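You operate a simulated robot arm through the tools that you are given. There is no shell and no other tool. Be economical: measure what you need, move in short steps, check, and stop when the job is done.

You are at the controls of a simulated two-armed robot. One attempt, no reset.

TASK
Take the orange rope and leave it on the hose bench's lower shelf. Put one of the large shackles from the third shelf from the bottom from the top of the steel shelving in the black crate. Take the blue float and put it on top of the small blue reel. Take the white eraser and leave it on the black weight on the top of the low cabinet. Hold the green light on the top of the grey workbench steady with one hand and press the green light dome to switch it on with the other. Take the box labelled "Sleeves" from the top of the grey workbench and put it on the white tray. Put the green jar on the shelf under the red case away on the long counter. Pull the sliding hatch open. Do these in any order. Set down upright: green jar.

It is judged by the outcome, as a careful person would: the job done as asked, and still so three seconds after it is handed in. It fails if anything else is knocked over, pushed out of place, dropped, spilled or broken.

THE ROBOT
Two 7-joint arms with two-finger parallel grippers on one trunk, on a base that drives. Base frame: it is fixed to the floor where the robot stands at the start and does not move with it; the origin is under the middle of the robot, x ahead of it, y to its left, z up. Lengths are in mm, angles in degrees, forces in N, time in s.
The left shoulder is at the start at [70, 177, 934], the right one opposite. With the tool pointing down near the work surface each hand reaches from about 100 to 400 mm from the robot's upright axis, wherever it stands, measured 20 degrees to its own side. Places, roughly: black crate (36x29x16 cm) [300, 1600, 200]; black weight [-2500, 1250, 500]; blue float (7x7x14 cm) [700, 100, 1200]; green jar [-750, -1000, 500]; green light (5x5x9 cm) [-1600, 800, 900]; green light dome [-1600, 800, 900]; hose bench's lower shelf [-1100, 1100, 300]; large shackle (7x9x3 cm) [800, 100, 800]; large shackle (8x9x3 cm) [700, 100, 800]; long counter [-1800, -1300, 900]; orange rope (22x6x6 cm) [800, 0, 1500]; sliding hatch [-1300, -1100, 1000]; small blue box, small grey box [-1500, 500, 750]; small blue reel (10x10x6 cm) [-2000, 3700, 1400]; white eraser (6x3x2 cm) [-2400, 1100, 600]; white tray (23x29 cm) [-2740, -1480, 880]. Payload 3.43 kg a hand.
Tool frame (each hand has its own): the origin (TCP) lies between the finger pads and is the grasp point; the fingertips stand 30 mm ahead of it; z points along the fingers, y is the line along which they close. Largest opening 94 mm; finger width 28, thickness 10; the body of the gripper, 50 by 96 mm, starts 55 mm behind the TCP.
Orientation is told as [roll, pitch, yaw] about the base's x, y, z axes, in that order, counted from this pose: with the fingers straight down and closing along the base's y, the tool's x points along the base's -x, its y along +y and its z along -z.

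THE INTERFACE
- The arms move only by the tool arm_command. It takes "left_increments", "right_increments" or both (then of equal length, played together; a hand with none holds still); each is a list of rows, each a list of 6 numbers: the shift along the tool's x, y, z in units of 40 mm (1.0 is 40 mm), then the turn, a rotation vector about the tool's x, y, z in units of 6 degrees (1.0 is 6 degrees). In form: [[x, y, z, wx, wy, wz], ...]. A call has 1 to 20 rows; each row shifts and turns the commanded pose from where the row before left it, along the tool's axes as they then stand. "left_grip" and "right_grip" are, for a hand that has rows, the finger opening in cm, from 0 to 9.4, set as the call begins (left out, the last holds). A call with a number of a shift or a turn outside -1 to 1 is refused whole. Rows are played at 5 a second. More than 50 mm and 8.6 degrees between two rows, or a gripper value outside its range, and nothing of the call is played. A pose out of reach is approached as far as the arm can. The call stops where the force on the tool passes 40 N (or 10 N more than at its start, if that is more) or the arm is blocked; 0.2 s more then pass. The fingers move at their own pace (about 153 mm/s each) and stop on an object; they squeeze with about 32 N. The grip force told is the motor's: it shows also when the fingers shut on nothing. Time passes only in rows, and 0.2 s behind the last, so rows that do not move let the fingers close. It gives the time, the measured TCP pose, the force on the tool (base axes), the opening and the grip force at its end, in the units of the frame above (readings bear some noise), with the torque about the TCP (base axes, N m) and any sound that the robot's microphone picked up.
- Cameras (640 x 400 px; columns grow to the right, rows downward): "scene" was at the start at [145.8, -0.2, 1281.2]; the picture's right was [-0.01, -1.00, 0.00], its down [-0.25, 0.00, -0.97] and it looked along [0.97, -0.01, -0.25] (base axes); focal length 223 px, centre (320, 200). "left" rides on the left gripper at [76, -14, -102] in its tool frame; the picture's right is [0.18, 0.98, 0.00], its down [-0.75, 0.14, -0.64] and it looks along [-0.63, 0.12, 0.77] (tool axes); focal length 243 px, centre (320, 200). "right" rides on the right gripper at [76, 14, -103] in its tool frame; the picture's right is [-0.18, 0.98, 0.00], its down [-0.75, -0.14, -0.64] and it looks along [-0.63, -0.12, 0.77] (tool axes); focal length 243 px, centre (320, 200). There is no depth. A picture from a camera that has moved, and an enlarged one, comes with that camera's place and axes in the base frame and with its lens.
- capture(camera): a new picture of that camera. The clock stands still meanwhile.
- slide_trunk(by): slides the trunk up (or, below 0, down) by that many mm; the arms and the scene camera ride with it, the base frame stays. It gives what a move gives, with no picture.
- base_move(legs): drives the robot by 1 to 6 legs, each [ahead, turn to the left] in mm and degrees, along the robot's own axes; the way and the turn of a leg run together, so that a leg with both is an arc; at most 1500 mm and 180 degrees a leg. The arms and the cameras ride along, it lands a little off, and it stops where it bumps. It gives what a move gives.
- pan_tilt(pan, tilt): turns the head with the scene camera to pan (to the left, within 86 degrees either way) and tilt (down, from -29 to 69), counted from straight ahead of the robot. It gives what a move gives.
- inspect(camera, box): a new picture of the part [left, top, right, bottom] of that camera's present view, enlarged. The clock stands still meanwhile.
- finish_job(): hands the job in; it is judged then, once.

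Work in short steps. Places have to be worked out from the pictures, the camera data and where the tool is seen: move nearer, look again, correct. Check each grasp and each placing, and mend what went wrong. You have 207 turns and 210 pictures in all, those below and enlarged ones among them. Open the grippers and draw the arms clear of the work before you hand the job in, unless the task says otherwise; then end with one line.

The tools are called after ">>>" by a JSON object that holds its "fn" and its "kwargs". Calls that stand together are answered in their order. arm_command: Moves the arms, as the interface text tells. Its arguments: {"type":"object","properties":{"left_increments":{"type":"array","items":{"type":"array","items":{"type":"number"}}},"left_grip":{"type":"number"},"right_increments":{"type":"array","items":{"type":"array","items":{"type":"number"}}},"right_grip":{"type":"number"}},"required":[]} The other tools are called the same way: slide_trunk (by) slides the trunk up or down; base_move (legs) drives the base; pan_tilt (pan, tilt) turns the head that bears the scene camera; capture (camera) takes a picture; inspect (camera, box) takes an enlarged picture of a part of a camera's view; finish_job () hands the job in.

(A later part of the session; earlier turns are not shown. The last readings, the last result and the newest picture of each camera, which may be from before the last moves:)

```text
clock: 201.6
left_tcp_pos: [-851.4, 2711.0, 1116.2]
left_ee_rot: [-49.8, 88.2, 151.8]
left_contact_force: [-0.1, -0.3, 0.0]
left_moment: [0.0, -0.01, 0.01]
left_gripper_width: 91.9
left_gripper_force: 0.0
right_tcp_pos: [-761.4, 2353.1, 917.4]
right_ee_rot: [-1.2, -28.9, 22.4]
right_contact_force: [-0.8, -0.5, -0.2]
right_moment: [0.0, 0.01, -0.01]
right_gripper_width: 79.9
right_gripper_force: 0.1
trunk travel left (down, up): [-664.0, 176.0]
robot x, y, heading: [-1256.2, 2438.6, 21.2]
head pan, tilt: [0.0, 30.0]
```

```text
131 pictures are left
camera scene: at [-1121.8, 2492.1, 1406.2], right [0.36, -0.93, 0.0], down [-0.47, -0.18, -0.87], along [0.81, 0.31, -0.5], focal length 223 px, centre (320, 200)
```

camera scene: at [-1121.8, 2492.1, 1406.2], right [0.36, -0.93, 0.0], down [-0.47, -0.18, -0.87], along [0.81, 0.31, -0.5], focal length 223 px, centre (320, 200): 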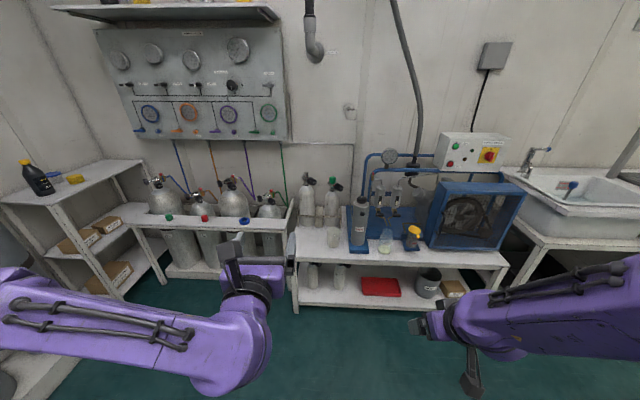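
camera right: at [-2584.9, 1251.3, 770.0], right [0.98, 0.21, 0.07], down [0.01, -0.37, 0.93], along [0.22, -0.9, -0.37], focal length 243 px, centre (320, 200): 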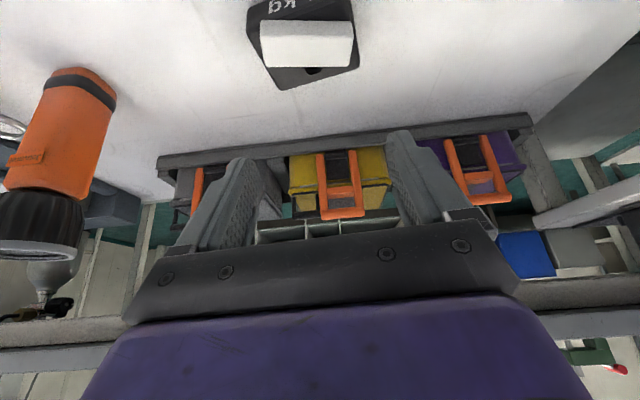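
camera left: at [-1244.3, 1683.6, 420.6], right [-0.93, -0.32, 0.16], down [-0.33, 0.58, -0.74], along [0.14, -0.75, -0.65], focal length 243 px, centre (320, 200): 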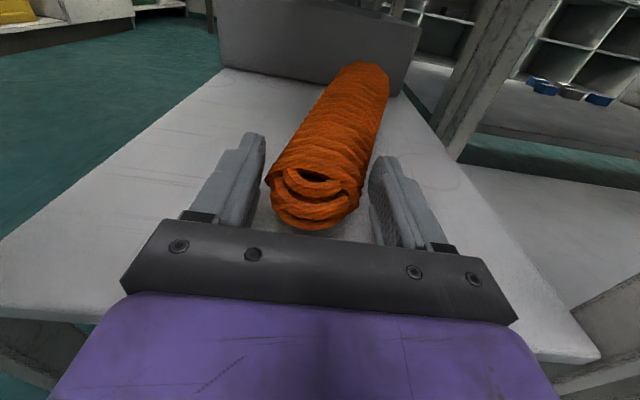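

Something blocked the turn. I look to the left and right sides.

>>> {"fn": "pan_tilt", "kwargs": {"pan": 80, "tilt": 40}}

>>> {"fn": "capture", "kwargs": {"camera": "scene"}}

>>> {"fn": "pan_tilt", "kwargs": {"pan": -80, "tilt": 40}}

>>> {"fn": "capture", "kwargs": {"camera": "scene"}}

```text
clock: 203.2
left_tcp_pos: [-851.6, 2710.8, 1116.7]
left_ee_rot: [-49.6, 88.2, 151.9]
left_contact_force: [0.0, 0.2, 1.1]
left_moment: [0.0, 0.03, 0.03]
left_gripper_width: 92.2
left_gripper_force: 0.0
right_tcp_pos: [-762.2, 2353.5, 916.9]
right_ee_rot: [-1.1, -28.9, 22.4]
right_contact_force: [-0.4, 0.3, 0.1]
right_moment: [0.02, 0.03, 0.05]
right_gripper_width: 80.2
right_gripper_force: 0.0
trunk travel left (down, up): [-664.0, 176.0]
robot x, y, heading: [-1254.9, 2439.9, 20.9]
head pan, tilt: [80.0, 40.0]
```

```text
130 pictures are left
camera scene: at [-1222.5, 2543.6, 1390.9], right [0.98, 0.19, 0.0], down [0.12, -0.63, -0.77], along [-0.15, 0.75, -0.64], focal length 223 px, centre (320, 200)
```

scene: 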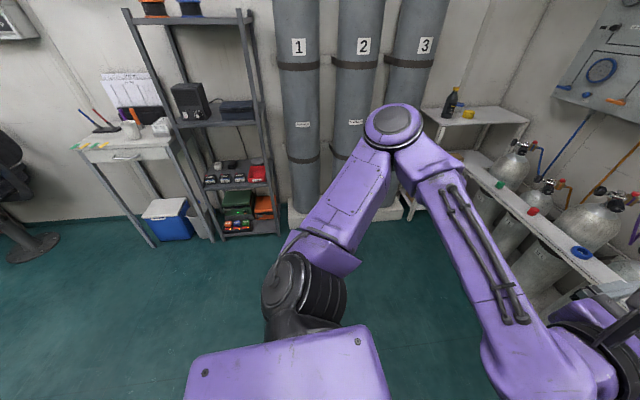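

```text
clock: 205.6
left_tcp_pos: [-850.6, 2711.8, 1116.2]
left_ee_rot: [-49.7, 88.1, 152.0]
left_contact_force: [0.1, -0.3, -0.1]
left_moment: [0.0, -0.01, -0.03]
left_gripper_width: 92.0
left_gripper_force: 0.0
right_tcp_pos: [-762.3, 2353.8, 917.7]
right_ee_rot: [-1.2, -28.9, 22.3]
right_contact_force: [0.0, -0.4, -0.5]
right_moment: [0.0, 0.0, 0.06]
right_gripper_width: 80.0
right_gripper_force: 0.1
trunk travel left (down, up): [-664.0, 176.0]
robot x, y, heading: [-1253.7, 2439.7, 21.1]
head pan, tilt: [-80.0, 40.0]
```

```text
129 pictures are left
camera scene: at [-1162.6, 2387.2, 1390.8], right [-0.86, -0.51, 0.0], down [-0.33, 0.55, -0.77], along [0.39, -0.66, -0.64], focal length 223 px, centre (320, 200)
```

scene: 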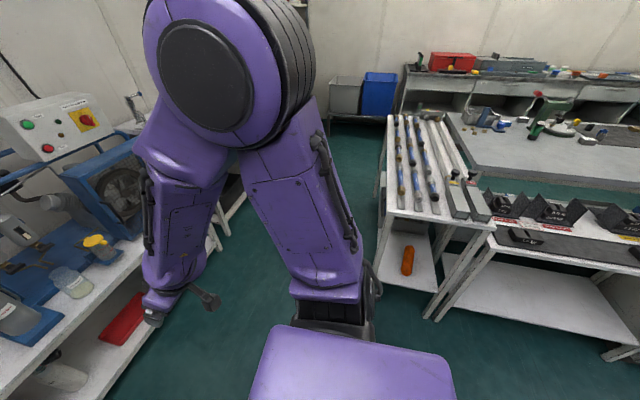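

Nothing visible touches the arms or base. I retry a smaller right turn.

>>> {"fn": "base_move", "kwargs": {"legs": [[0, -20]]}}

```text
clock: 206.6
left_tcp_pos: [-834.0, 2680.7, 1115.8]
left_ee_rot: [-49.5, 88.1, 148.0]
left_contact_force: [0.3, -0.4, -0.2]
left_moment: [0.05, 0.03, 0.02]
left_gripper_width: 91.8
left_gripper_force: 0.0
right_tcp_pos: [-768.4, 2319.0, 916.0]
right_ee_rot: [-1.1, -28.9, 18.1]
right_contact_force: [-0.5, -0.3, -0.3]
right_moment: [-0.04, -0.02, -0.03]
right_gripper_width: 80.0
right_gripper_force: 0.1
trunk travel left (down, up): [-664.0, 176.0]
robot x, y, heading: [-1254.1, 2441.4, 17.0]
head pan, tilt: [-80.0, 40.0]
stopped in leg 1: the robot was blocked; the commanded pose is now the measured one
```

>>> {"fn": "base_move", "kwargs": {"legs": [[150, 0], [0, -20]]}}

```text
clock: 208.4
left_tcp_pos: [-683.1, 2704.9, 1116.6]
left_ee_rot: [-49.5, 88.2, 145.6]
left_contact_force: [1.3, -0.2, 0.8]
left_moment: [0.03, 0.01, 0.0]
left_gripper_width: 92.1
left_gripper_force: 0.1
right_tcp_pos: [-635.7, 2339.6, 916.9]
right_ee_rot: [-0.9, -28.9, 15.2]
right_contact_force: [0.8, -0.8, 0.5]
right_moment: [-0.02, -0.02, 0.0]
right_gripper_width: 80.0
right_gripper_force: 0.0
trunk travel left (down, up): [-664.0, 176.0]
robot x, y, heading: [-1118.6, 2485.7, 14.7]
head pan, tilt: [-80.0, 40.0]
stopped in leg 2: the robot was blocked; the commanded pose is now the measured one
```

The block moves with me, so it isn't a fixed obstacle; the turned head may be meeting the raised right elbow. I centre the head and try again.

>>> {"fn": "pan_tilt", "kwargs": {"pan": 0, "tilt": 30}}

>>> {"fn": "base_move", "kwargs": {"legs": [[0, -30]]}}

```text
clock: 209.9
left_tcp_pos: [-681.7, 2704.9, 1116.3]
left_ee_rot: [-48.2, 88.3, 146.8]
left_contact_force: [-0.4, -0.8, 0.7]
left_moment: [0.02, 0.02, 0.0]
left_gripper_width: 92.0
left_gripper_force: 0.1
right_tcp_pos: [-635.7, 2340.9, 915.4]
right_ee_rot: [-1.0, -28.9, 15.3]
right_contact_force: [-0.6, 0.7, 0.1]
right_moment: [-0.01, 0.01, 0.02]
right_gripper_width: 80.1
right_gripper_force: 0.0
trunk travel left (down, up): [-664.0, 176.0]
robot x, y, heading: [-1118.3, 2484.0, 14.4]
head pan, tilt: [0.0, 30.0]
```

```text
clock: 210.8
left_tcp_pos: [-672.4, 2687.5, 1115.9]
left_ee_rot: [-47.4, 88.2, 145.2]
left_contact_force: [0.1, -0.9, 0.6]
left_moment: [0.0, 0.02, 0.0]
left_gripper_width: 92.2
left_gripper_force: 0.0
right_tcp_pos: [-641.5, 2321.6, 915.9]
right_ee_rot: [-0.9, -28.9, 12.9]
right_contact_force: [0.4, -0.9, 0.1]
right_moment: [0.01, -0.01, -0.01]
right_gripper_width: 79.9
right_gripper_force: 0.0
trunk travel left (down, up): [-664.0, 176.0]
robot x, y, heading: [-1119.7, 2483.2, 12.5]
head pan, tilt: [0.0, 30.0]
stopped in leg 1: the robot was blocked; the commanded pose is now the measured one
```

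>>> {"fn": "arm_command", "kwargs": {"right_increments": [[0, 0, 0, 0, 0.95, 0], [0, 0, 0, 0, 0.95, 0], [0, 0, 0, 0, 0.95, 0], [0, 0, -0.9, 0, 0.95, 0], [0, 0, -0.9, 0, 0.95, 0], [0, 0, -0.9, 0, 0, 0], [0, 0, -0.9, 0, 0, 0], [0, 0, -0.9, 0, 0, 0]]}}

>>> {"fn": "base_move", "kwargs": {"legs": [[0, -30]]}}

>>> {"fn": "capture", "kwargs": {"camera": "scene"}}

```text
clock: 212.6
left_tcp_pos: [-673.8, 2688.6, 1115.6]
left_ee_rot: [-46.6, 88.2, 146.1]
left_contact_force: [-0.3, -0.1, 0.0]
left_moment: [-0.01, 0.0, -0.02]
left_gripper_width: 92.1
left_gripper_force: 0.1
right_tcp_pos: [-618.2, 2314.7, 1087.5]
right_ee_rot: [0.4, -0.6, 12.4]
right_contact_force: [0.4, 0.2, 0.0]
right_moment: [-0.01, 0.03, -0.04]
right_gripper_width: 80.2
right_gripper_force: 0.0
right hand out of reach, approached as far as the arm can: row 6, 7, 8
trunk travel left (down, up): [-664.0, 176.0]
robot x, y, heading: [-1115.3, 2489.4, 12.6]
head pan, tilt: [0.0, 30.0]
```

```text
clock: 214.4
left_tcp_pos: [-630.8, 2436.7, 1116.4]
left_ee_rot: [-47.2, 88.3, 115.0]
left_contact_force: [0.3, -0.4, -1.4]
left_moment: [0.0, 0.01, -0.01]
left_gripper_width: 92.1
left_gripper_force: 0.0
right_tcp_pos: [-773.5, 2083.7, 1083.6]
right_ee_rot: [0.2, -0.4, -18.1]
right_contact_force: [0.6, -0.9, 0.1]
right_moment: [-0.02, 0.01, 0.04]
right_gripper_width: 79.9
right_gripper_force: 0.1
trunk travel left (down, up): [-664.0, 176.0]
robot x, y, heading: [-1112.8, 2487.6, -18.3]
head pan, tilt: [0.0, 30.0]
```

```text
128 pictures are left
camera scene: at [-979.4, 2442.1, 1406.2], right [-0.31, -0.95, 0.0], down [-0.48, 0.15, -0.87], along [0.82, -0.27, -0.5], focal length 223 px, centre (320, 200)
```

scene: 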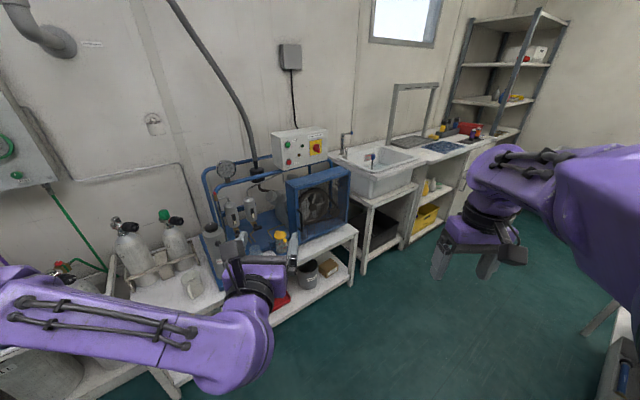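

Freeing the right arm's cramped pose solved it. I continue diagonally and then down the corridor.

>>> {"fn": "base_move", "kwargs": {"legs": [[360, 0], [0, -52], [1100, 0]]}}

>>> {"fn": "capture", "kwargs": {"camera": "scene"}}

```text
clock: 224.5
left_tcp_pos: [-31.6, 918.5, 1115.8]
left_ee_rot: [-47.3, 88.3, 66.6]
left_contact_force: [0.1, -0.5, 0.1]
left_moment: [-0.02, 0.0, 0.03]
left_gripper_width: 92.0
left_gripper_force: 0.0
right_tcp_pos: [-388.4, 789.8, 1084.3]
right_ee_rot: [0.5, -0.3, -66.5]
right_contact_force: [0.7, 0.5, -0.7]
right_moment: [-0.01, 0.02, 0.02]
right_gripper_width: 80.0
right_gripper_force: 0.0
trunk travel left (down, up): [-664.0, 176.0]
robot x, y, heading: [-316.4, 1311.7, -66.3]
head pan, tilt: [0.0, 30.0]
```

```text
127 pictures are left
camera scene: at [-258.5, 1183.2, 1406.2], right [-0.92, -0.4, 0.0], down [-0.2, 0.46, -0.87], along [0.35, -0.79, -0.5], focal length 223 px, centre (320, 200)
```

scene: 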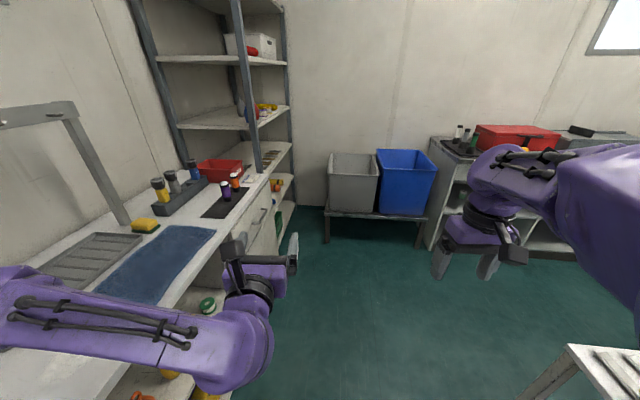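

>>> {"fn": "base_move", "kwargs": {"legs": [[0, -6], [1080, 0], [0, -88]]}}

>>> {"fn": "pan_tilt", "kwargs": {"pan": 15, "tilt": 20}}

>>> {"fn": "capture", "kwargs": {"camera": "scene"}}

```text
clock: 234.3
left_tcp_pos: [-388.3, 13.5, 1116.2]
left_ee_rot: [-47.2, 88.3, -25.7]
left_contact_force: [0.8, 0.6, 0.0]
left_moment: [-0.01, 0.03, 0.03]
left_gripper_width: 92.3
left_gripper_force: 0.1
right_tcp_pos: [-502.2, 375.9, 1084.1]
right_ee_rot: [0.5, -0.4, -158.9]
right_contact_force: [-0.6, -0.2, 0.0]
right_moment: [0.0, -0.01, 0.01]
right_gripper_width: 79.9
right_gripper_force: 0.1
trunk travel left (down, up): [-664.0, 176.0]
robot x, y, heading: [14.6, 279.9, -158.8]
head pan, tilt: [0.0, 30.0]
```

```text
clock: 235.1
left_tcp_pos: [-386.6, 12.6, 1115.2]
left_ee_rot: [-47.0, 88.3, -25.4]
left_contact_force: [-0.6, 0.1, -0.2]
left_moment: [0.02, -0.01, -0.01]
left_gripper_width: 92.1
left_gripper_force: 0.2
right_tcp_pos: [-501.8, 375.6, 1084.5]
right_ee_rot: [0.6, -0.4, -159.0]
right_contact_force: [-0.3, 0.4, -0.3]
right_moment: [-0.02, 0.0, 0.01]
right_gripper_width: 79.9
right_gripper_force: 0.1
trunk travel left (down, up): [-664.0, 176.0]
robot x, y, heading: [14.0, 280.2, -158.5]
head pan, tilt: [15.0, 20.0]
```

```text
126 pictures are left
camera scene: at [-102.6, 208.9, 1422.2], right [-0.59, 0.81, 0.0], down [0.28, 0.2, -0.94], along [-0.76, -0.56, -0.34], focal length 223 px, centre (320, 200)
```

scene: 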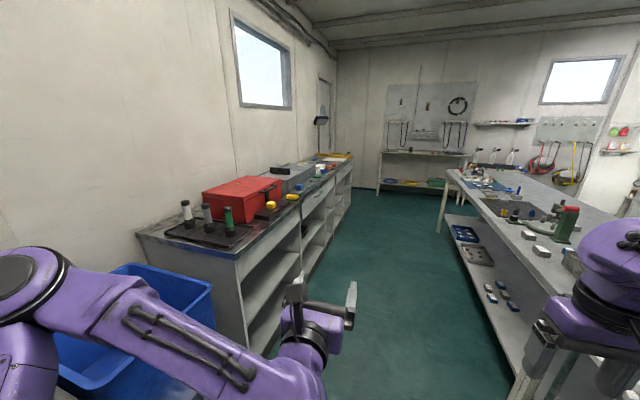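

The aisle is clear: long counter on the left, grey workbench on the right. I drive down it to stand opposite the green light and turn to face the workbench.

>>> {"fn": "base_move", "kwargs": {"legs": [[1280, 0], [0, -90]]}}

>>> {"fn": "pan_tilt", "kwargs": {"pan": 0, "tilt": 35}}

>>> {"fn": "capture", "kwargs": {"camera": "scene"}}

```text
clock: 245.1
left_tcp_pos: [-1438.3, 248.2, 1115.4]
left_ee_rot: [-47.2, 88.4, -115.3]
left_contact_force: [0.5, 0.0, -0.6]
left_moment: [-0.02, -0.01, 0.0]
left_gripper_width: 92.0
left_gripper_force: 0.1
right_tcp_pos: [-1078.0, 363.8, 1083.7]
right_ee_rot: [0.6, -0.4, 111.4]
right_contact_force: [0.1, 0.3, -0.1]
right_moment: [-0.01, 0.01, 0.0]
right_gripper_width: 80.0
right_gripper_force: 0.1
trunk travel left (down, up): [-664.0, 176.0]
robot x, y, heading: [-1167.2, -156.6, 111.6]
head pan, tilt: [15.0, 20.0]
```

```text
clock: 245.9
left_tcp_pos: [-1438.9, 246.9, 1115.2]
left_ee_rot: [-46.8, 88.3, -115.0]
left_contact_force: [-0.3, -0.8, -0.1]
left_moment: [0.01, -0.02, 0.01]
left_gripper_width: 91.8
left_gripper_force: 0.1
right_tcp_pos: [-1076.0, 363.0, 1084.3]
right_ee_rot: [0.7, -0.4, 111.5]
right_contact_force: [-0.8, -0.1, -0.4]
right_moment: [0.01, 0.02, 0.0]
right_gripper_width: 80.0
right_gripper_force: 0.1
trunk travel left (down, up): [-664.0, 176.0]
robot x, y, heading: [-1164.3, -160.1, 111.6]
head pan, tilt: [0.0, 35.0]
```

```text
125 pictures are left
camera scene: at [-1216.5, -26.8, 1398.5], right [0.93, 0.37, 0.0], down [0.21, -0.53, -0.82], along [-0.3, 0.76, -0.57], focal length 223 px, centre (320, 200)
```

scene: 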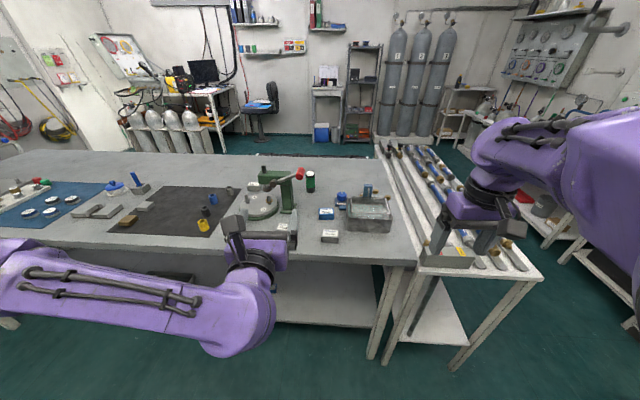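

I see the light behind the vice, and small labelled boxes near the front edge. I zoom in.

>>> {"fn": "inspect", "kwargs": {"camera": "scene", "box": [220, 150, 420, 275]}}

>>> {"fn": "inspect", "kwargs": {"camera": "scene", "box": [60, 160, 260, 285]}}

```text
3.20 times, centred on (320, 212) of scene
camera zoom: at [-1216.5, -26.8, 1398.5], right [0.93, 0.37, 0.0], down [0.21, -0.53, -0.82], along [-0.3, 0.76, -0.57], focal length 712 px, centre (320, 160)
```

zoom: 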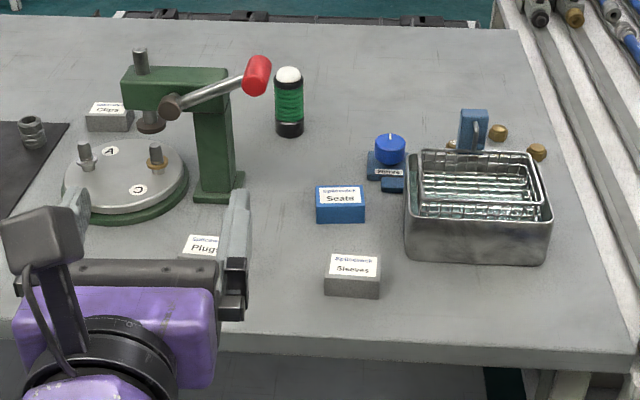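

```text
3.20 times, centred on (160, 222) of scene
camera zoom: at [-1216.5, -26.8, 1398.5], right [0.93, 0.37, 0.0], down [0.21, -0.53, -0.82], along [-0.3, 0.76, -0.57], focal length 712 px, centre (832, 128)
```

zoom: 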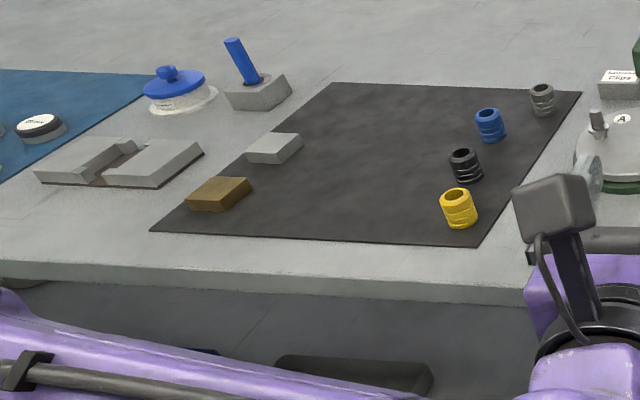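

The grey "Sleeves" box is at about u=−1128, v=945; the light at [-1575, 763], base z≈855, top ≈945. I first tilt the left hand down, fingers shut, for pressing. Then I move to a stance where the right hand can hold the light from the right while the left presses from above.

>>> {"fn": "arm_command", "kwargs": {"left_increments": [[0, 0, -0.5, 0, -1, 0], [0, 0, -0.5, 0, -1, 0], [0, 0, -0.5, 0, -1, 0], [0, 0, 0, 0, -1, 0], [0, 0, 0, 0, -1, 0], [0, 0, 0, 0, -1, 0], [0, 0, 0, 0, -1, 0], [0, 0, 0, 0, -1, 0], [0, 0, 0, 0, -1, 0], [0, 0, 0, 0, 0, 0]], "left_grip": 0, "right_increments": [[0, 0, 0, 0, -1, 0], [0, 0, 0, 0, -1, 0], [0, 0, 0, 0, -1, 0], [0, 0, 0, 0, -1, 0], [0, 0, 0, 0, -1, 0], [0, 0, 0, 0, -1, 0], [0, 0, 0, 0, -1, 0], [0, 0, 0, 0, 0, 0], [0, 0, 0, 0, 0, 0], [0, 0, 0, 0, 0, 0]], "right_grip": 8.5}}

>>> {"fn": "base_move", "kwargs": {"legs": [[0, -13], [325, 0], [0, 12]]}}

>>> {"fn": "capture", "kwargs": {"camera": "scene"}}

```text
clock: 248.1
left_tcp_pos: [-1414.0, 200.2, 1125.7]
left_ee_rot: [-1.5, 34.7, -69.1]
left_contact_force: [-0.2, -0.7, -0.6]
left_moment: [0.03, 0.01, 0.0]
left_gripper_width: 0.0
left_gripper_force: 32.1
left hand out of reach, approached as far as the arm can: row 2
right_tcp_pos: [-1063.9, 444.6, 1056.9]
right_ee_rot: [2.2, -42.3, 109.7]
right_contact_force: [0.0, 0.1, -0.4]
right_moment: [0.01, 0.01, 0.0]
right_gripper_width: 84.9
right_gripper_force: 0.1
right hand out of reach, approached as far as the arm can: row 1, 2, 3, 4, 5, 6, 7
trunk travel left (down, up): [-664.0, 176.0]
robot x, y, heading: [-1164.7, -155.7, 111.5]
head pan, tilt: [0.0, 35.0]
```

```text
clock: 251.8
left_tcp_pos: [-1451.4, 528.4, 1124.8]
left_ee_rot: [-1.5, 34.8, -70.7]
left_contact_force: [0.5, 0.7, 0.5]
left_moment: [0.01, -0.03, 0.0]
left_gripper_width: 0.1
left_gripper_force: 32.2
right_tcp_pos: [-1092.0, 760.7, 1055.3]
right_ee_rot: [2.2, -42.1, 107.9]
right_contact_force: [-0.1, 0.6, -0.4]
right_moment: [0.01, -0.01, 0.01]
right_gripper_width: 84.8
right_gripper_force: 0.0
trunk travel left (down, up): [-664.0, 176.0]
robot x, y, heading: [-1215.4, 164.6, 110.2]
head pan, tilt: [0.0, 35.0]
```

```text
122 pictures are left
camera scene: at [-1259.3, 294.8, 1398.3], right [0.94, 0.34, 0.0], down [0.2, -0.54, -0.82], along [-0.28, 0.77, -0.57], focal length 223 px, centre (320, 200)
```

scene: 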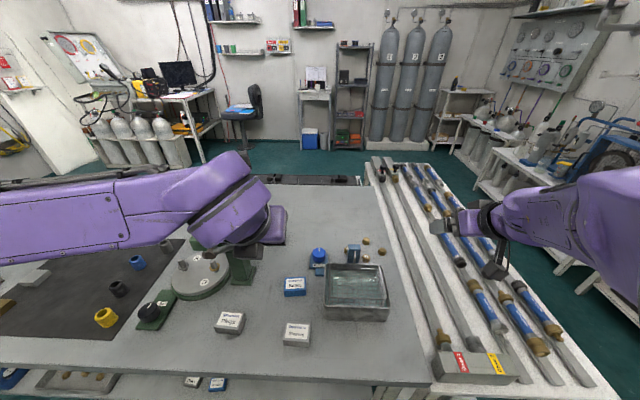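

I'm in position (u≈−1083, v≈576). I move the left hand to above the light and yaw the right hand 35° to the left, ready to come in from the right.

>>> {"fn": "arm_command", "kwargs": {"left_increments": [[0.78, -0.146, 0.67, 0, 0, 0], [0.78, -0.146, 0.67, 0, 0, 0], [0.78, -0.146, 0.67, 0, 0, 0], [0.78, -0.146, 0.67, 0, 0, 0], [0.78, -0.146, 0.67, 0, 0, 0], [0.78, -0.146, 0.67, 0, 0, 0]], "right_increments": [[0, 0, 0, -0.65, 0, -0.72], [0, 0, 0, -0.65, 0, -0.72], [0, 0, 0, -0.65, 0, -0.72], [0, 0, 0, -0.65, 0, -0.72], [0, 0, 0, -0.65, 0, -0.72], [0, 0, 0, -0.65, 0, -0.72]]}}

>>> {"fn": "capture", "kwargs": {"camera": "left"}}

>>> {"fn": "capture", "kwargs": {"camera": "right"}}

>>> {"fn": "capture", "kwargs": {"camera": "scene"}}

```text
clock: 253.2
left_tcp_pos: [-1568.0, 746.3, 1101.4]
left_ee_rot: [-1.7, 34.8, -70.9]
left_contact_force: [0.0, 0.2, 0.0]
left_moment: [0.0, 0.0, -0.01]
left_gripper_width: 0.0
left_gripper_force: 32.4
right_tcp_pos: [-1092.2, 763.7, 1055.4]
right_ee_rot: [1.8, -43.2, 143.2]
right_contact_force: [0.0, 0.3, -0.1]
right_moment: [0.0, -0.01, 0.03]
right_gripper_width: 85.1
right_gripper_force: 0.0
trunk travel left (down, up): [-664.0, 176.0]
robot x, y, heading: [-1213.9, 166.6, 110.0]
head pan, tilt: [0.0, 35.0]
```

```text
121 pictures are left
camera left: at [-1580.2, 746.9, 1230.0], right [0.87, 0.48, 0.08], down [0.47, -0.88, 0.09], along [0.12, -0.04, -0.99], focal length 243 px, centre (320, 200)
```

left: 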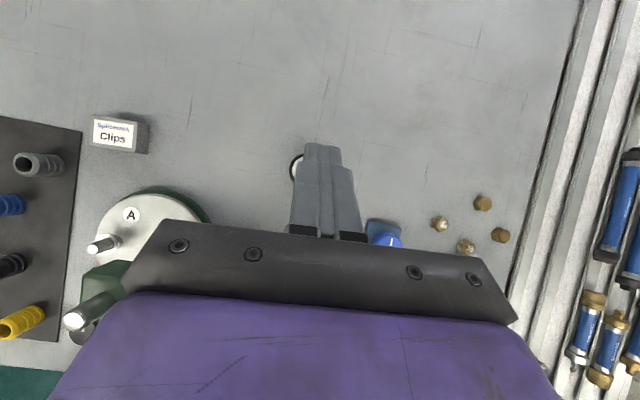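

```text
120 pictures are left
camera right: at [-998.0, 679.2, 1078.7], right [-0.68, -0.72, 0.15], down [0.01, 0.2, 0.98], along [-0.73, 0.67, -0.13], focal length 243 px, centre (320, 200)
```

right: 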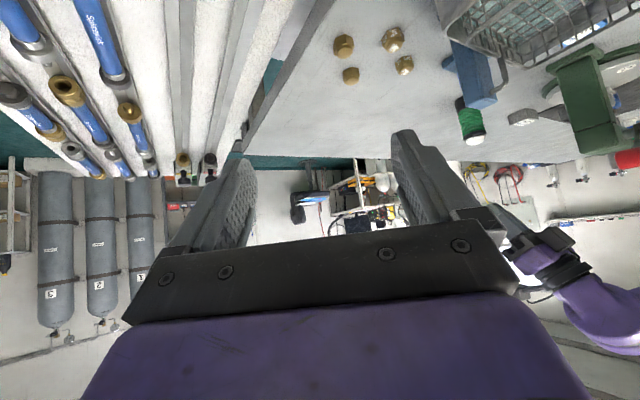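

```text
119 pictures are left
camera scene: at [-1258.5, 296.8, 1398.2], right [0.94, 0.34, 0.0], down [0.19, -0.54, -0.82], along [-0.28, 0.77, -0.57], focal length 223 px, centre (320, 200)
```

scene: 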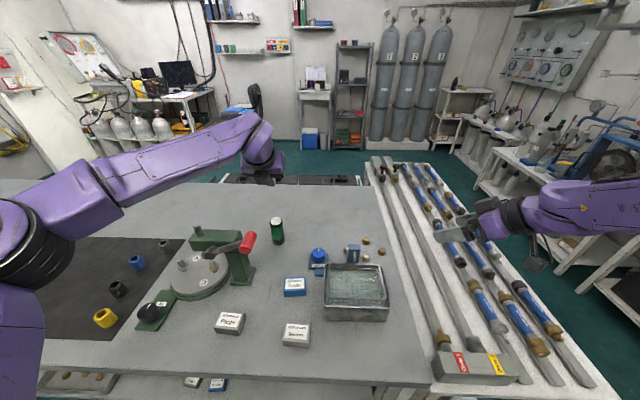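

All three views agree the light is at [-1576, 762]. I bring the right hand to a pre-grasp point 150 mm before it along the hand's own axis.

>>> {"fn": "arm_command", "kwargs": {"right_increments": [[-0.432, 0.73, 0.574, 0, 0, 0], [-0.432, 0.73, 0.574, 0, 0, 0], [-0.432, 0.73, 0.574, 0, 0, 0], [-0.432, 0.73, 0.574, 0, 0, 0], [-0.432, 0.73, 0.574, 0, 0, 0], [-0.432, 0.73, 0.574, 0, 0, 0], [-0.432, 0.73, 0.574, 0, 0, 0], [-0.432, 0.73, 0.574, 0, 0, 0], [-0.432, 0.73, 0.574, 0, 0, 0], [-0.432, 0.73, 0.574, 0, 0, 0]]}}

>>> {"fn": "capture", "kwargs": {"camera": "right"}}

>>> {"fn": "capture", "kwargs": {"camera": "scene"}}

```text
clock: 255.4
left_tcp_pos: [-1570.8, 743.7, 1101.2]
left_ee_rot: [-1.4, 34.8, -70.7]
left_contact_force: [0.4, -0.4, 0.4]
left_moment: [-0.01, 0.0, 0.0]
left_gripper_width: 0.0
left_gripper_force: 32.4
right_tcp_pos: [-1494.4, 690.7, 1014.5]
right_ee_rot: [2.0, -43.5, 142.8]
right_contact_force: [-0.4, 1.4, -0.6]
right_moment: [0.0, -0.02, -0.01]
right_gripper_width: 85.0
right_gripper_force: 0.2
trunk travel left (down, up): [-664.0, 176.0]
robot x, y, heading: [-1213.1, 163.0, 109.9]
head pan, tilt: [0.0, 35.0]
```

```text
118 pictures are left
camera right: at [-1400.1, 604.4, 1037.8], right [-0.68, -0.72, 0.15], down [0.01, 0.2, 0.98], along [-0.73, 0.67, -0.12], focal length 243 px, centre (320, 200)
```

right: 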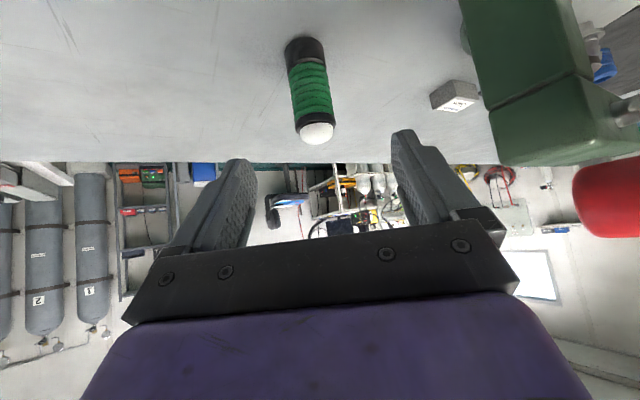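

```text
117 pictures are left
camera scene: at [-1261.6, 294.2, 1398.4], right [0.94, 0.34, 0.0], down [0.2, -0.54, -0.82], along [-0.28, 0.77, -0.57], focal length 223 px, centre (320, 200)
```

scene: 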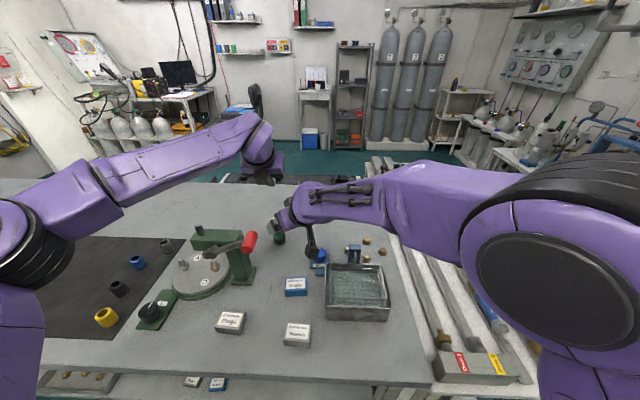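

The light's axis refines to about [-1572, 755] and the vice's red knob is ~115 mm to the side, so the way is clear. I move in along the hand's axis.

>>> {"fn": "arm_command", "kwargs": {"right_increments": [[0.035, -0.02, 0.77, 0, 0, 0], [0.035, -0.02, 0.77, 0, 0, 0], [0.035, -0.02, 0.77, 0, 0, 0], [0.035, -0.02, 0.77, 0, 0, 0], [0.035, -0.02, 0.7, 0, 0, 0]]}}

>>> {"fn": "capture", "kwargs": {"camera": "right"}}

>>> {"fn": "capture", "kwargs": {"camera": "left"}}

```text
clock: 256.6
left_tcp_pos: [-1569.8, 745.2, 1101.9]
left_ee_rot: [-1.4, 34.8, -70.8]
left_contact_force: [-1.0, 0.3, -0.6]
left_moment: [0.03, 0.0, -0.03]
left_gripper_width: 0.0
left_gripper_force: 31.7
right_tcp_pos: [-1576.1, 746.6, 896.0]
right_ee_rot: [1.3, -43.1, 143.5]
right_contact_force: [-0.6, -0.3, -0.1]
right_moment: [0.05, 0.02, -0.04]
right_gripper_width: 85.1
right_gripper_force: 0.0
trunk travel left (down, up): [-664.0, 176.0]
robot x, y, heading: [-1210.9, 161.0, 109.7]
head pan, tilt: [0.0, 35.0]
```

```text
116 pictures are left
camera right: at [-1480.8, 662.6, 919.2], right [-0.68, -0.72, 0.14], down [0.0, 0.19, 0.98], along [-0.73, 0.67, -0.13], focal length 243 px, centre (320, 200)
```

right: 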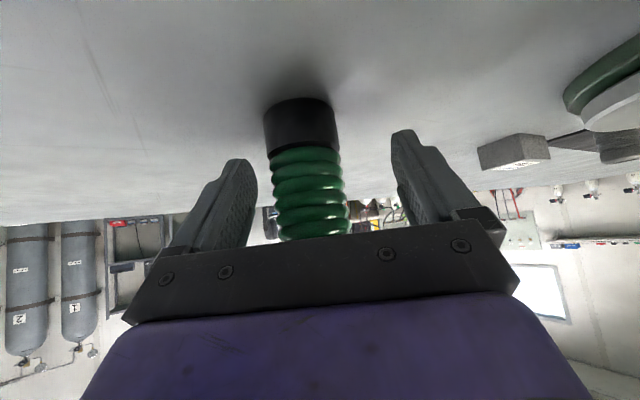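

```text
115 pictures are left
camera left: at [-1581.9, 745.2, 1230.3], right [0.87, 0.48, 0.08], down [0.47, -0.88, 0.09], along [0.12, -0.04, -0.99], focal length 243 px, centre (320, 200)
```

left: 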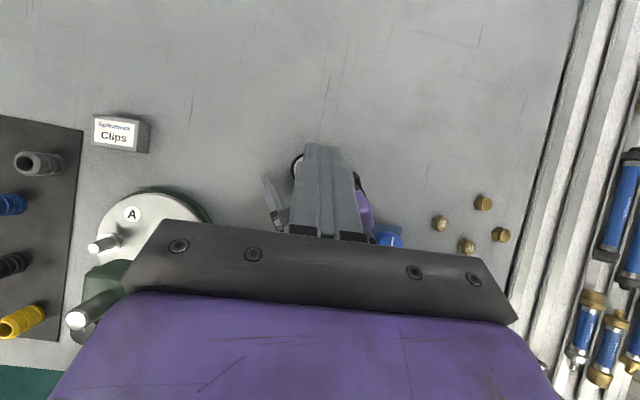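

The light's body is between the right fingers, about 7 mm off-centre. I centre and close gently around it.

>>> {"fn": "arm_command", "kwargs": {"right_increments": [[0, -0.17, 0, 0, 0, 0], [0, 0, 0, 0, 0, 0], [0, 0, 0, 0, 0, 0], [0, 0, 0, 0, 0, 0], [0, 0, 0, 0, 0, 0]], "right_grip": 4.4}}

>>> {"fn": "capture", "kwargs": {"camera": "right"}}

>>> {"fn": "inspect", "kwargs": {"camera": "left", "box": [220, 110, 420, 235]}}

```text
clock: 257.8
left_tcp_pos: [-1569.6, 744.0, 1102.7]
left_ee_rot: [-1.4, 34.8, -70.7]
left_contact_force: [0.1, 0.2, -0.3]
left_moment: [-0.03, 0.02, 0.02]
left_gripper_width: 0.0
left_gripper_force: 31.7
right_tcp_pos: [-1569.7, 750.9, 897.4]
right_ee_rot: [1.6, -43.2, 143.2]
right_contact_force: [0.2, 0.0, -0.3]
right_moment: [-0.06, 0.07, 0.0]
right_gripper_width: 45.1
right_gripper_force: 32.2
trunk travel left (down, up): [-664.0, 176.0]
robot x, y, heading: [-1213.6, 169.1, 109.8]
head pan, tilt: [0.0, 35.0]
```

```text
114 pictures are left
camera right: at [-1475.9, 667.4, 920.7], right [-0.68, -0.72, 0.15], down [0.0, 0.2, 0.98], along [-0.73, 0.67, -0.13], focal length 243 px, centre (320, 200)
```

right: 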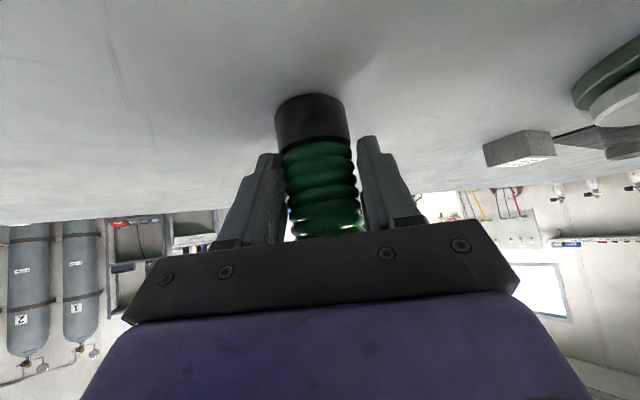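

```text
3.20 times, centred on (320, 172) of left
camera zoom: at [-1581.2, 744.3, 1230.9], right [0.87, 0.48, 0.08], down [0.47, -0.88, 0.09], along [0.12, -0.04, -0.99], focal length 776 px, centre (320, 288)
```

zoom: 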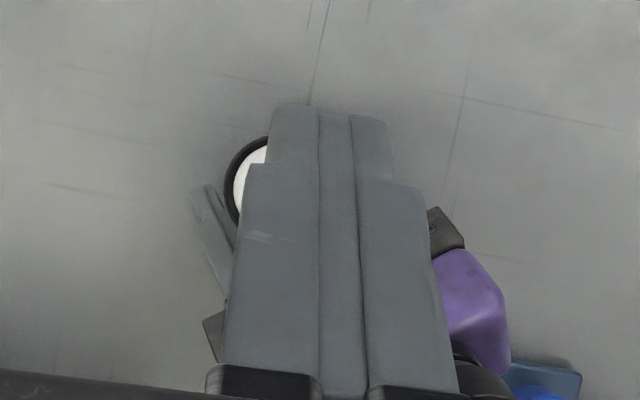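

The light is held (45 mm) and its dome is at [-1572, 756], right under the left fingertips. I lower the left hand to just above the dome.

>>> {"fn": "arm_command", "kwargs": {"left_increments": [[-0.456, 0, 0.44, 0, 0, 0], [-0.356, 0, 0.512, 0, 0, 0], [-0.356, 0, 0.512, 0, 0, 0], [-0.356, 0, 0.512, 0, 0, 0], [0, 0, 0, 0, 0, 0]]}}

>>> {"fn": "inspect", "kwargs": {"camera": "left", "box": [220, 110, 420, 235]}}

>>> {"fn": "inspect", "kwargs": {"camera": "scene", "box": [220, 170, 360, 260]}}

```text
clock: 259.0
left_tcp_pos: [-1568.4, 740.7, 1003.7]
left_ee_rot: [-1.6, 35.1, -70.8]
left_contact_force: [-3.2, 3.5, 13.0]
left_moment: [0.21, 0.04, 0.01]
left_gripper_width: 0.1
left_gripper_force: 32.5
right_tcp_pos: [-1568.3, 751.2, 899.5]
right_ee_rot: [1.5, -43.1, 143.2]
right_contact_force: [2.3, -1.4, -4.7]
right_moment: [0.31, 0.61, -0.06]
right_gripper_width: 45.4
right_gripper_force: 32.1
trunk travel left (down, up): [-664.0, 176.0]
robot x, y, heading: [-1216.5, 161.1, 110.0]
head pan, tilt: [0.0, 35.0]
```

```text
3.20 times, centred on (320, 172) of left
camera zoom: at [-1580.0, 739.9, 1131.8], right [0.87, 0.48, 0.08], down [0.47, -0.88, 0.09], along [0.12, -0.04, -0.99], focal length 776 px, centre (320, 288)
```

zoom: 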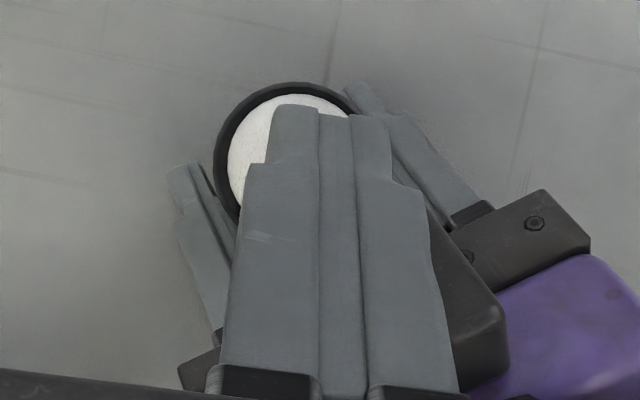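

```text
4.44 times, centred on (290, 215) of scene
camera zoom: at [-1258.9, 293.9, 1398.6], right [0.94, 0.34, 0.0], down [0.2, -0.54, -0.82], along [-0.28, 0.77, -0.57], focal length 990 px, centre (453, 133)
```

zoom: 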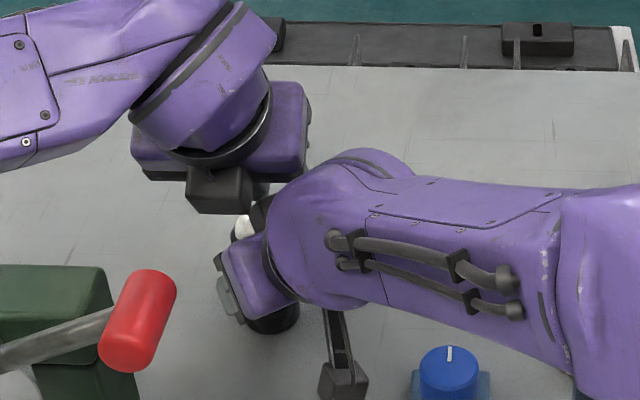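

There is contact at 13 N. I press down a few more millimetres and listen or look for the switch.

>>> {"fn": "arm_command", "kwargs": {"left_increments": [[-0.04, 0, 0.06, 0, 0, 0], [-0.04, 0, 0.06, 0, 0, 0], [-0.04, 0, 0.06, 0, 0, 0], [0, 0, 0, 0, 0, 0]]}}

>>> {"fn": "inspect", "kwargs": {"camera": "left", "box": [220, 110, 420, 235]}}

```text
clock: 259.9
left_tcp_pos: [-1568.8, 740.7, 999.4]
left_ee_rot: [-1.5, 35.6, -70.7]
left_contact_force: [-3.0, 2.7, 2.9]
left_moment: [0.07, 0.03, 0.03]
left_gripper_width: 0.2
left_gripper_force: 32.1
right_tcp_pos: [-1568.2, 750.7, 897.4]
right_ee_rot: [1.6, -43.1, 143.2]
right_contact_force: [5.5, -3.8, 3.8]
right_moment: [0.07, 0.28, 0.02]
right_gripper_width: 44.6
right_gripper_force: 31.9
trunk travel left (down, up): [-664.0, 176.0]
robot x, y, heading: [-1213.8, 164.7, 110.0]
head pan, tilt: [0.0, 35.0]
stopped in row 4 (left hand): the force on the tool passed its limit at 41 N (the readings are from after the stop); the commanded pose is now the measured one
```

```text
3.20 times, centred on (320, 172) of left
camera zoom: at [-1580.3, 739.7, 1128.0], right [0.87, 0.48, 0.09], down [0.47, -0.88, 0.08], along [0.12, -0.03, -0.99], focal length 776 px, centre (320, 288)
```

zoom: 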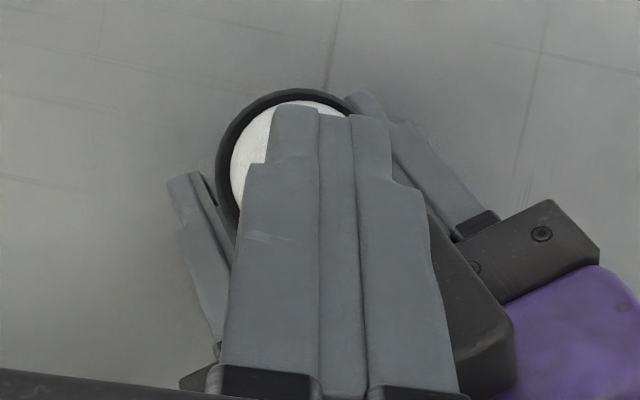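

41 N was reached. I lift the left hand away and look whether the dome is lit.

>>> {"fn": "arm_command", "kwargs": {"left_increments": [[0.356, 0, -0.512, 0, 0, 0], [0.356, 0, -0.512, 0, 0, 0], [0.356, 0, -0.512, 0, 0, 0], [0.356, 0, -0.512, 0, 0, 0]]}}

>>> {"fn": "inspect", "kwargs": {"camera": "left", "box": [220, 110, 420, 235]}}

>>> {"fn": "capture", "kwargs": {"camera": "right"}}

```text
clock: 260.9
left_tcp_pos: [-1569.6, 741.5, 1096.3]
left_ee_rot: [-1.5, 35.3, -70.6]
left_contact_force: [0.3, 0.4, 0.3]
left_moment: [-0.01, 0.01, -0.02]
left_gripper_width: 0.0
left_gripper_force: 31.8
right_tcp_pos: [-1568.5, 752.4, 895.3]
right_ee_rot: [1.6, -42.9, 143.2]
right_contact_force: [0.9, -1.1, 0.3]
right_moment: [0.0, 0.0, 0.0]
right_gripper_width: 45.1
right_gripper_force: 1.1
trunk travel left (down, up): [-664.0, 176.0]
robot x, y, heading: [-1215.1, 162.8, 110.0]
head pan, tilt: [0.0, 35.0]
```

```text
3.20 times, centred on (320, 172) of left
camera zoom: at [-1580.7, 739.6, 1224.6], right [0.87, 0.48, 0.09], down [0.47, -0.88, 0.08], along [0.12, -0.03, -0.99], focal length 776 px, centre (320, 288)
```

zoom: 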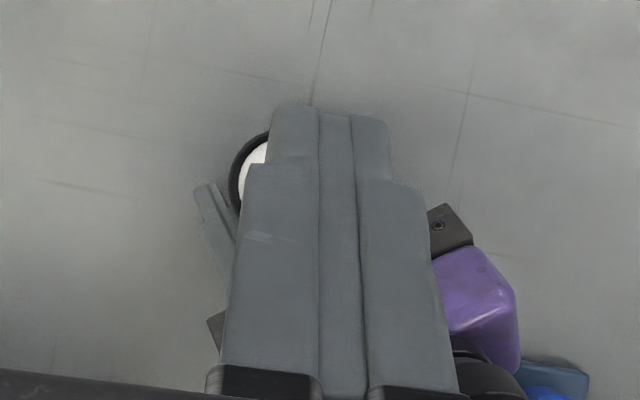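

```text
108 pictures are left
camera right: at [-1474.6, 667.1, 919.1], right [-0.68, -0.72, 0.15], down [0.0, 0.2, 0.98], along [-0.73, 0.67, -0.13], focal length 243 px, centre (320, 200)
```

right: 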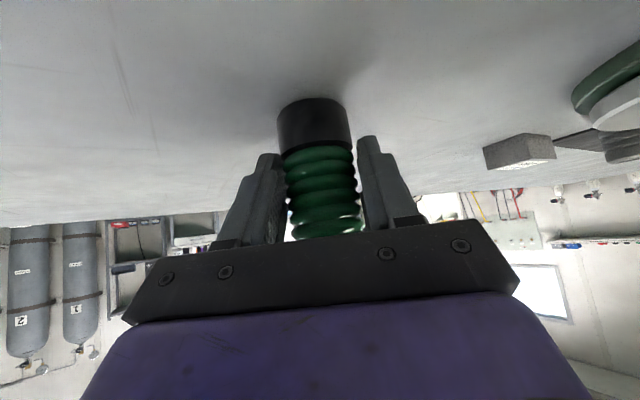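

I firm up the right grip and move the left hand aside so that I can see the whole dome.

>>> {"fn": "arm_command", "kwargs": {"left_increments": [[-0.8, 0, -0.56, 0, 0, 0], [-0.8, 0, -0.56, 0, 0, 0], [0, 0, 0, 0, 0, 0]], "right_increments": [[0, 0, 0, 0, 0, 0], [0, 0, 0, 0, 0, 0], [0, 0, 0, 0, 0, 0]], "right_grip": 3.4}}

>>> {"fn": "inspect", "kwargs": {"camera": "left", "box": [220, 50, 420, 175]}}

```text
clock: 261.7
left_tcp_pos: [-1538.8, 667.4, 1095.7]
left_ee_rot: [-1.4, 35.4, -70.7]
left_contact_force: [-0.1, 0.4, -0.1]
left_moment: [0.0, 0.0, 0.01]
left_gripper_width: 0.0
left_gripper_force: 31.8
right_tcp_pos: [-1567.9, 750.8, 895.9]
right_ee_rot: [1.5, -42.9, 143.3]
right_contact_force: [-0.4, 0.9, -1.7]
right_moment: [-0.02, -0.03, -0.02]
right_gripper_width: 44.8
right_gripper_force: 32.2
trunk travel left (down, up): [-664.0, 176.0]
robot x, y, heading: [-1216.6, 161.3, 110.2]
head pan, tilt: [0.0, 35.0]
```

```text
3.20 times, centred on (320, 112) of left
camera zoom: at [-1551.3, 667.4, 1224.5], right [0.87, 0.48, 0.09], down [0.47, -0.88, 0.09], along [0.12, -0.03, -0.99], focal length 776 px, centre (320, 480)
```

zoom: 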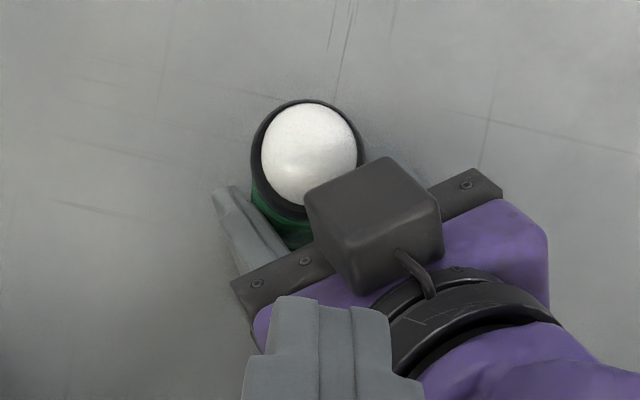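

The dome is unlit: the earlier contact was my left finger on a box on the right gripper, beside the dome. I turn the left hand about 65° so that it comes from the left side instead.

>>> {"fn": "arm_command", "kwargs": {"left_increments": [[0.57, 0, -0.82, 0, 0, 0], [0, 0, 0, -0.62, 0, 0.89], [0, 0, 0, -0.62, 0, 0.89], [0, 0, 0, -0.62, 0, 0.89], [0, 0, 0, -0.62, 0, 0.89], [0, 0, 0, -0.62, 0, 0.89], [0, 0, 0, -0.62, 0, 0.89], [0, 0, 0, -0.62, 0, 0.89], [0, 0, 0, -0.62, 0, 0.89], [0, 0, 0, -0.62, 0, 0.89], [0, 0, 0, -0.62, 0, 0.89]]}}

>>> {"fn": "capture", "kwargs": {"camera": "left"}}

>>> {"fn": "capture", "kwargs": {"camera": "scene"}}

```text
clock: 264.1
left_tcp_pos: [-1538.9, 668.6, 1137.2]
left_ee_rot: [-1.1, 34.2, -135.7]
left_contact_force: [0.4, -0.4, -0.4]
left_moment: [0.0, 0.0, 0.0]
left_gripper_width: 0.0
left_gripper_force: 32.2
right_tcp_pos: [-1569.4, 751.8, 896.1]
right_ee_rot: [1.6, -42.9, 143.3]
right_contact_force: [0.3, -0.8, -0.4]
right_moment: [-0.01, -0.02, -0.01]
right_gripper_width: 44.6
right_gripper_force: 32.2
trunk travel left (down, up): [-664.0, 176.0]
robot x, y, heading: [-1213.0, 161.0, 110.0]
head pan, tilt: [0.0, 35.0]
```

```text
106 pictures are left
camera left: at [-1544.1, 681.6, 1265.6], right [0.8, -0.59, 0.09], down [-0.6, -0.8, 0.11], along [0.01, -0.14, -0.99], focal length 243 px, centre (320, 200)
```

left: 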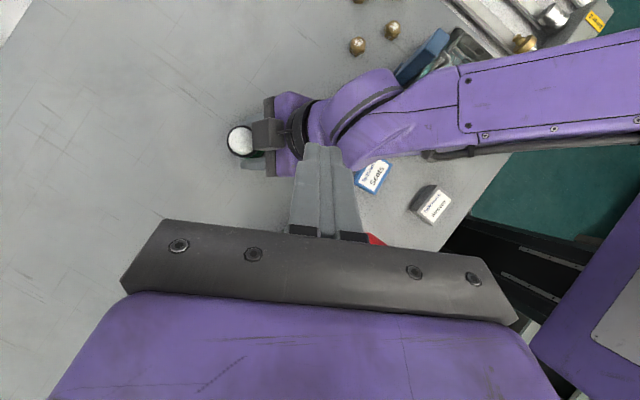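

```text
105 pictures are left
camera scene: at [-1259.7, 295.0, 1398.3], right [0.94, 0.34, 0.0], down [0.2, -0.54, -0.82], along [-0.28, 0.77, -0.57], focal length 223 px, centre (320, 200)
```

scene: 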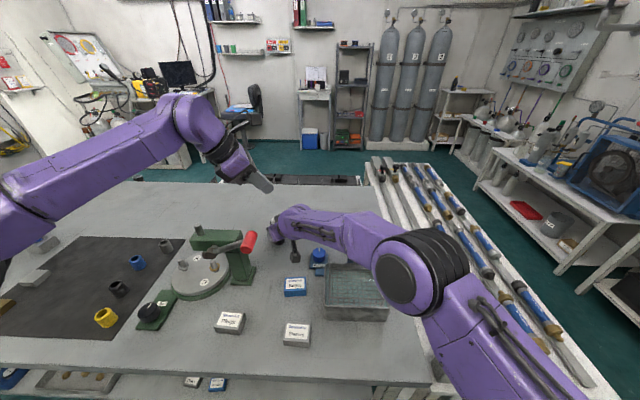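

The left hand now points in from the left. I bring its tip to just above the far side of the dome.

>>> {"fn": "arm_command", "kwargs": {"left_increments": [[0.12, -0.77, 0.08, 0, 0, 0], [0.12, -0.77, 0.08, 0, 0, 0], [0.12, -0.77, 0.08, 0, 0, 0], [-0.54, 0, 0.79, 0, 0, 0], [-0.54, 0, 0.79, 0, 0, 0]]}}

>>> {"fn": "capture", "kwargs": {"camera": "left"}}

>>> {"fn": "inspect", "kwargs": {"camera": "scene", "box": [220, 150, 380, 250]}}

```text
clock: 265.3
left_tcp_pos: [-1594.7, 746.8, 1062.2]
left_ee_rot: [-1.1, 34.1, -135.6]
left_contact_force: [-0.7, 0.3, -0.5]
left_moment: [-0.02, -0.03, -0.02]
left_gripper_width: 0.0
left_gripper_force: 31.9
right_tcp_pos: [-1570.7, 750.9, 894.9]
right_ee_rot: [1.6, -42.9, 143.3]
right_contact_force: [-0.3, 0.2, -1.4]
right_moment: [-0.03, -0.01, -0.01]
right_gripper_width: 44.8
right_gripper_force: 31.6
trunk travel left (down, up): [-664.0, 176.0]
robot x, y, heading: [-1212.6, 164.1, 109.9]
head pan, tilt: [0.0, 35.0]
```

```text
104 pictures are left
camera left: at [-1598.7, 759.1, 1190.6], right [0.8, -0.59, 0.09], down [-0.59, -0.8, 0.11], along [0.01, -0.14, -0.99], focal length 243 px, centre (320, 200)
```

left: 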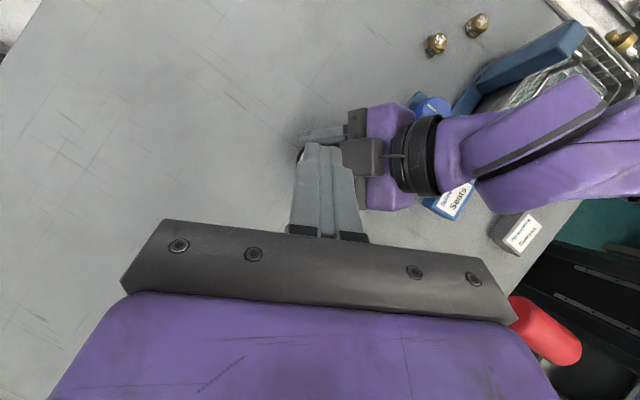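

```text
4.00 times, centred on (300, 200) of scene
camera zoom: at [-1260.0, 294.8, 1398.4], right [0.94, 0.34, 0.0], down [0.2, -0.54, -0.82], along [-0.28, 0.77, -0.57], focal length 891 px, centre (400, 200)
```

zoom: 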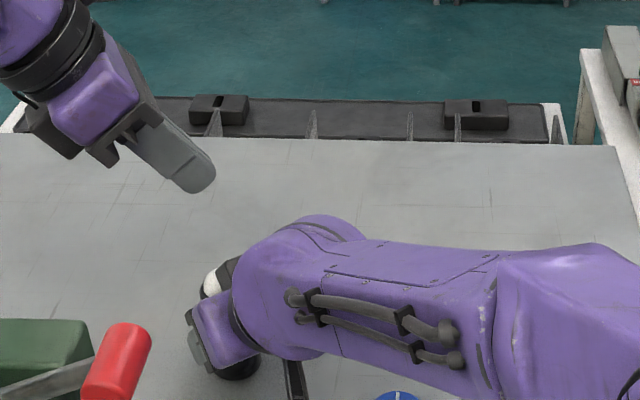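

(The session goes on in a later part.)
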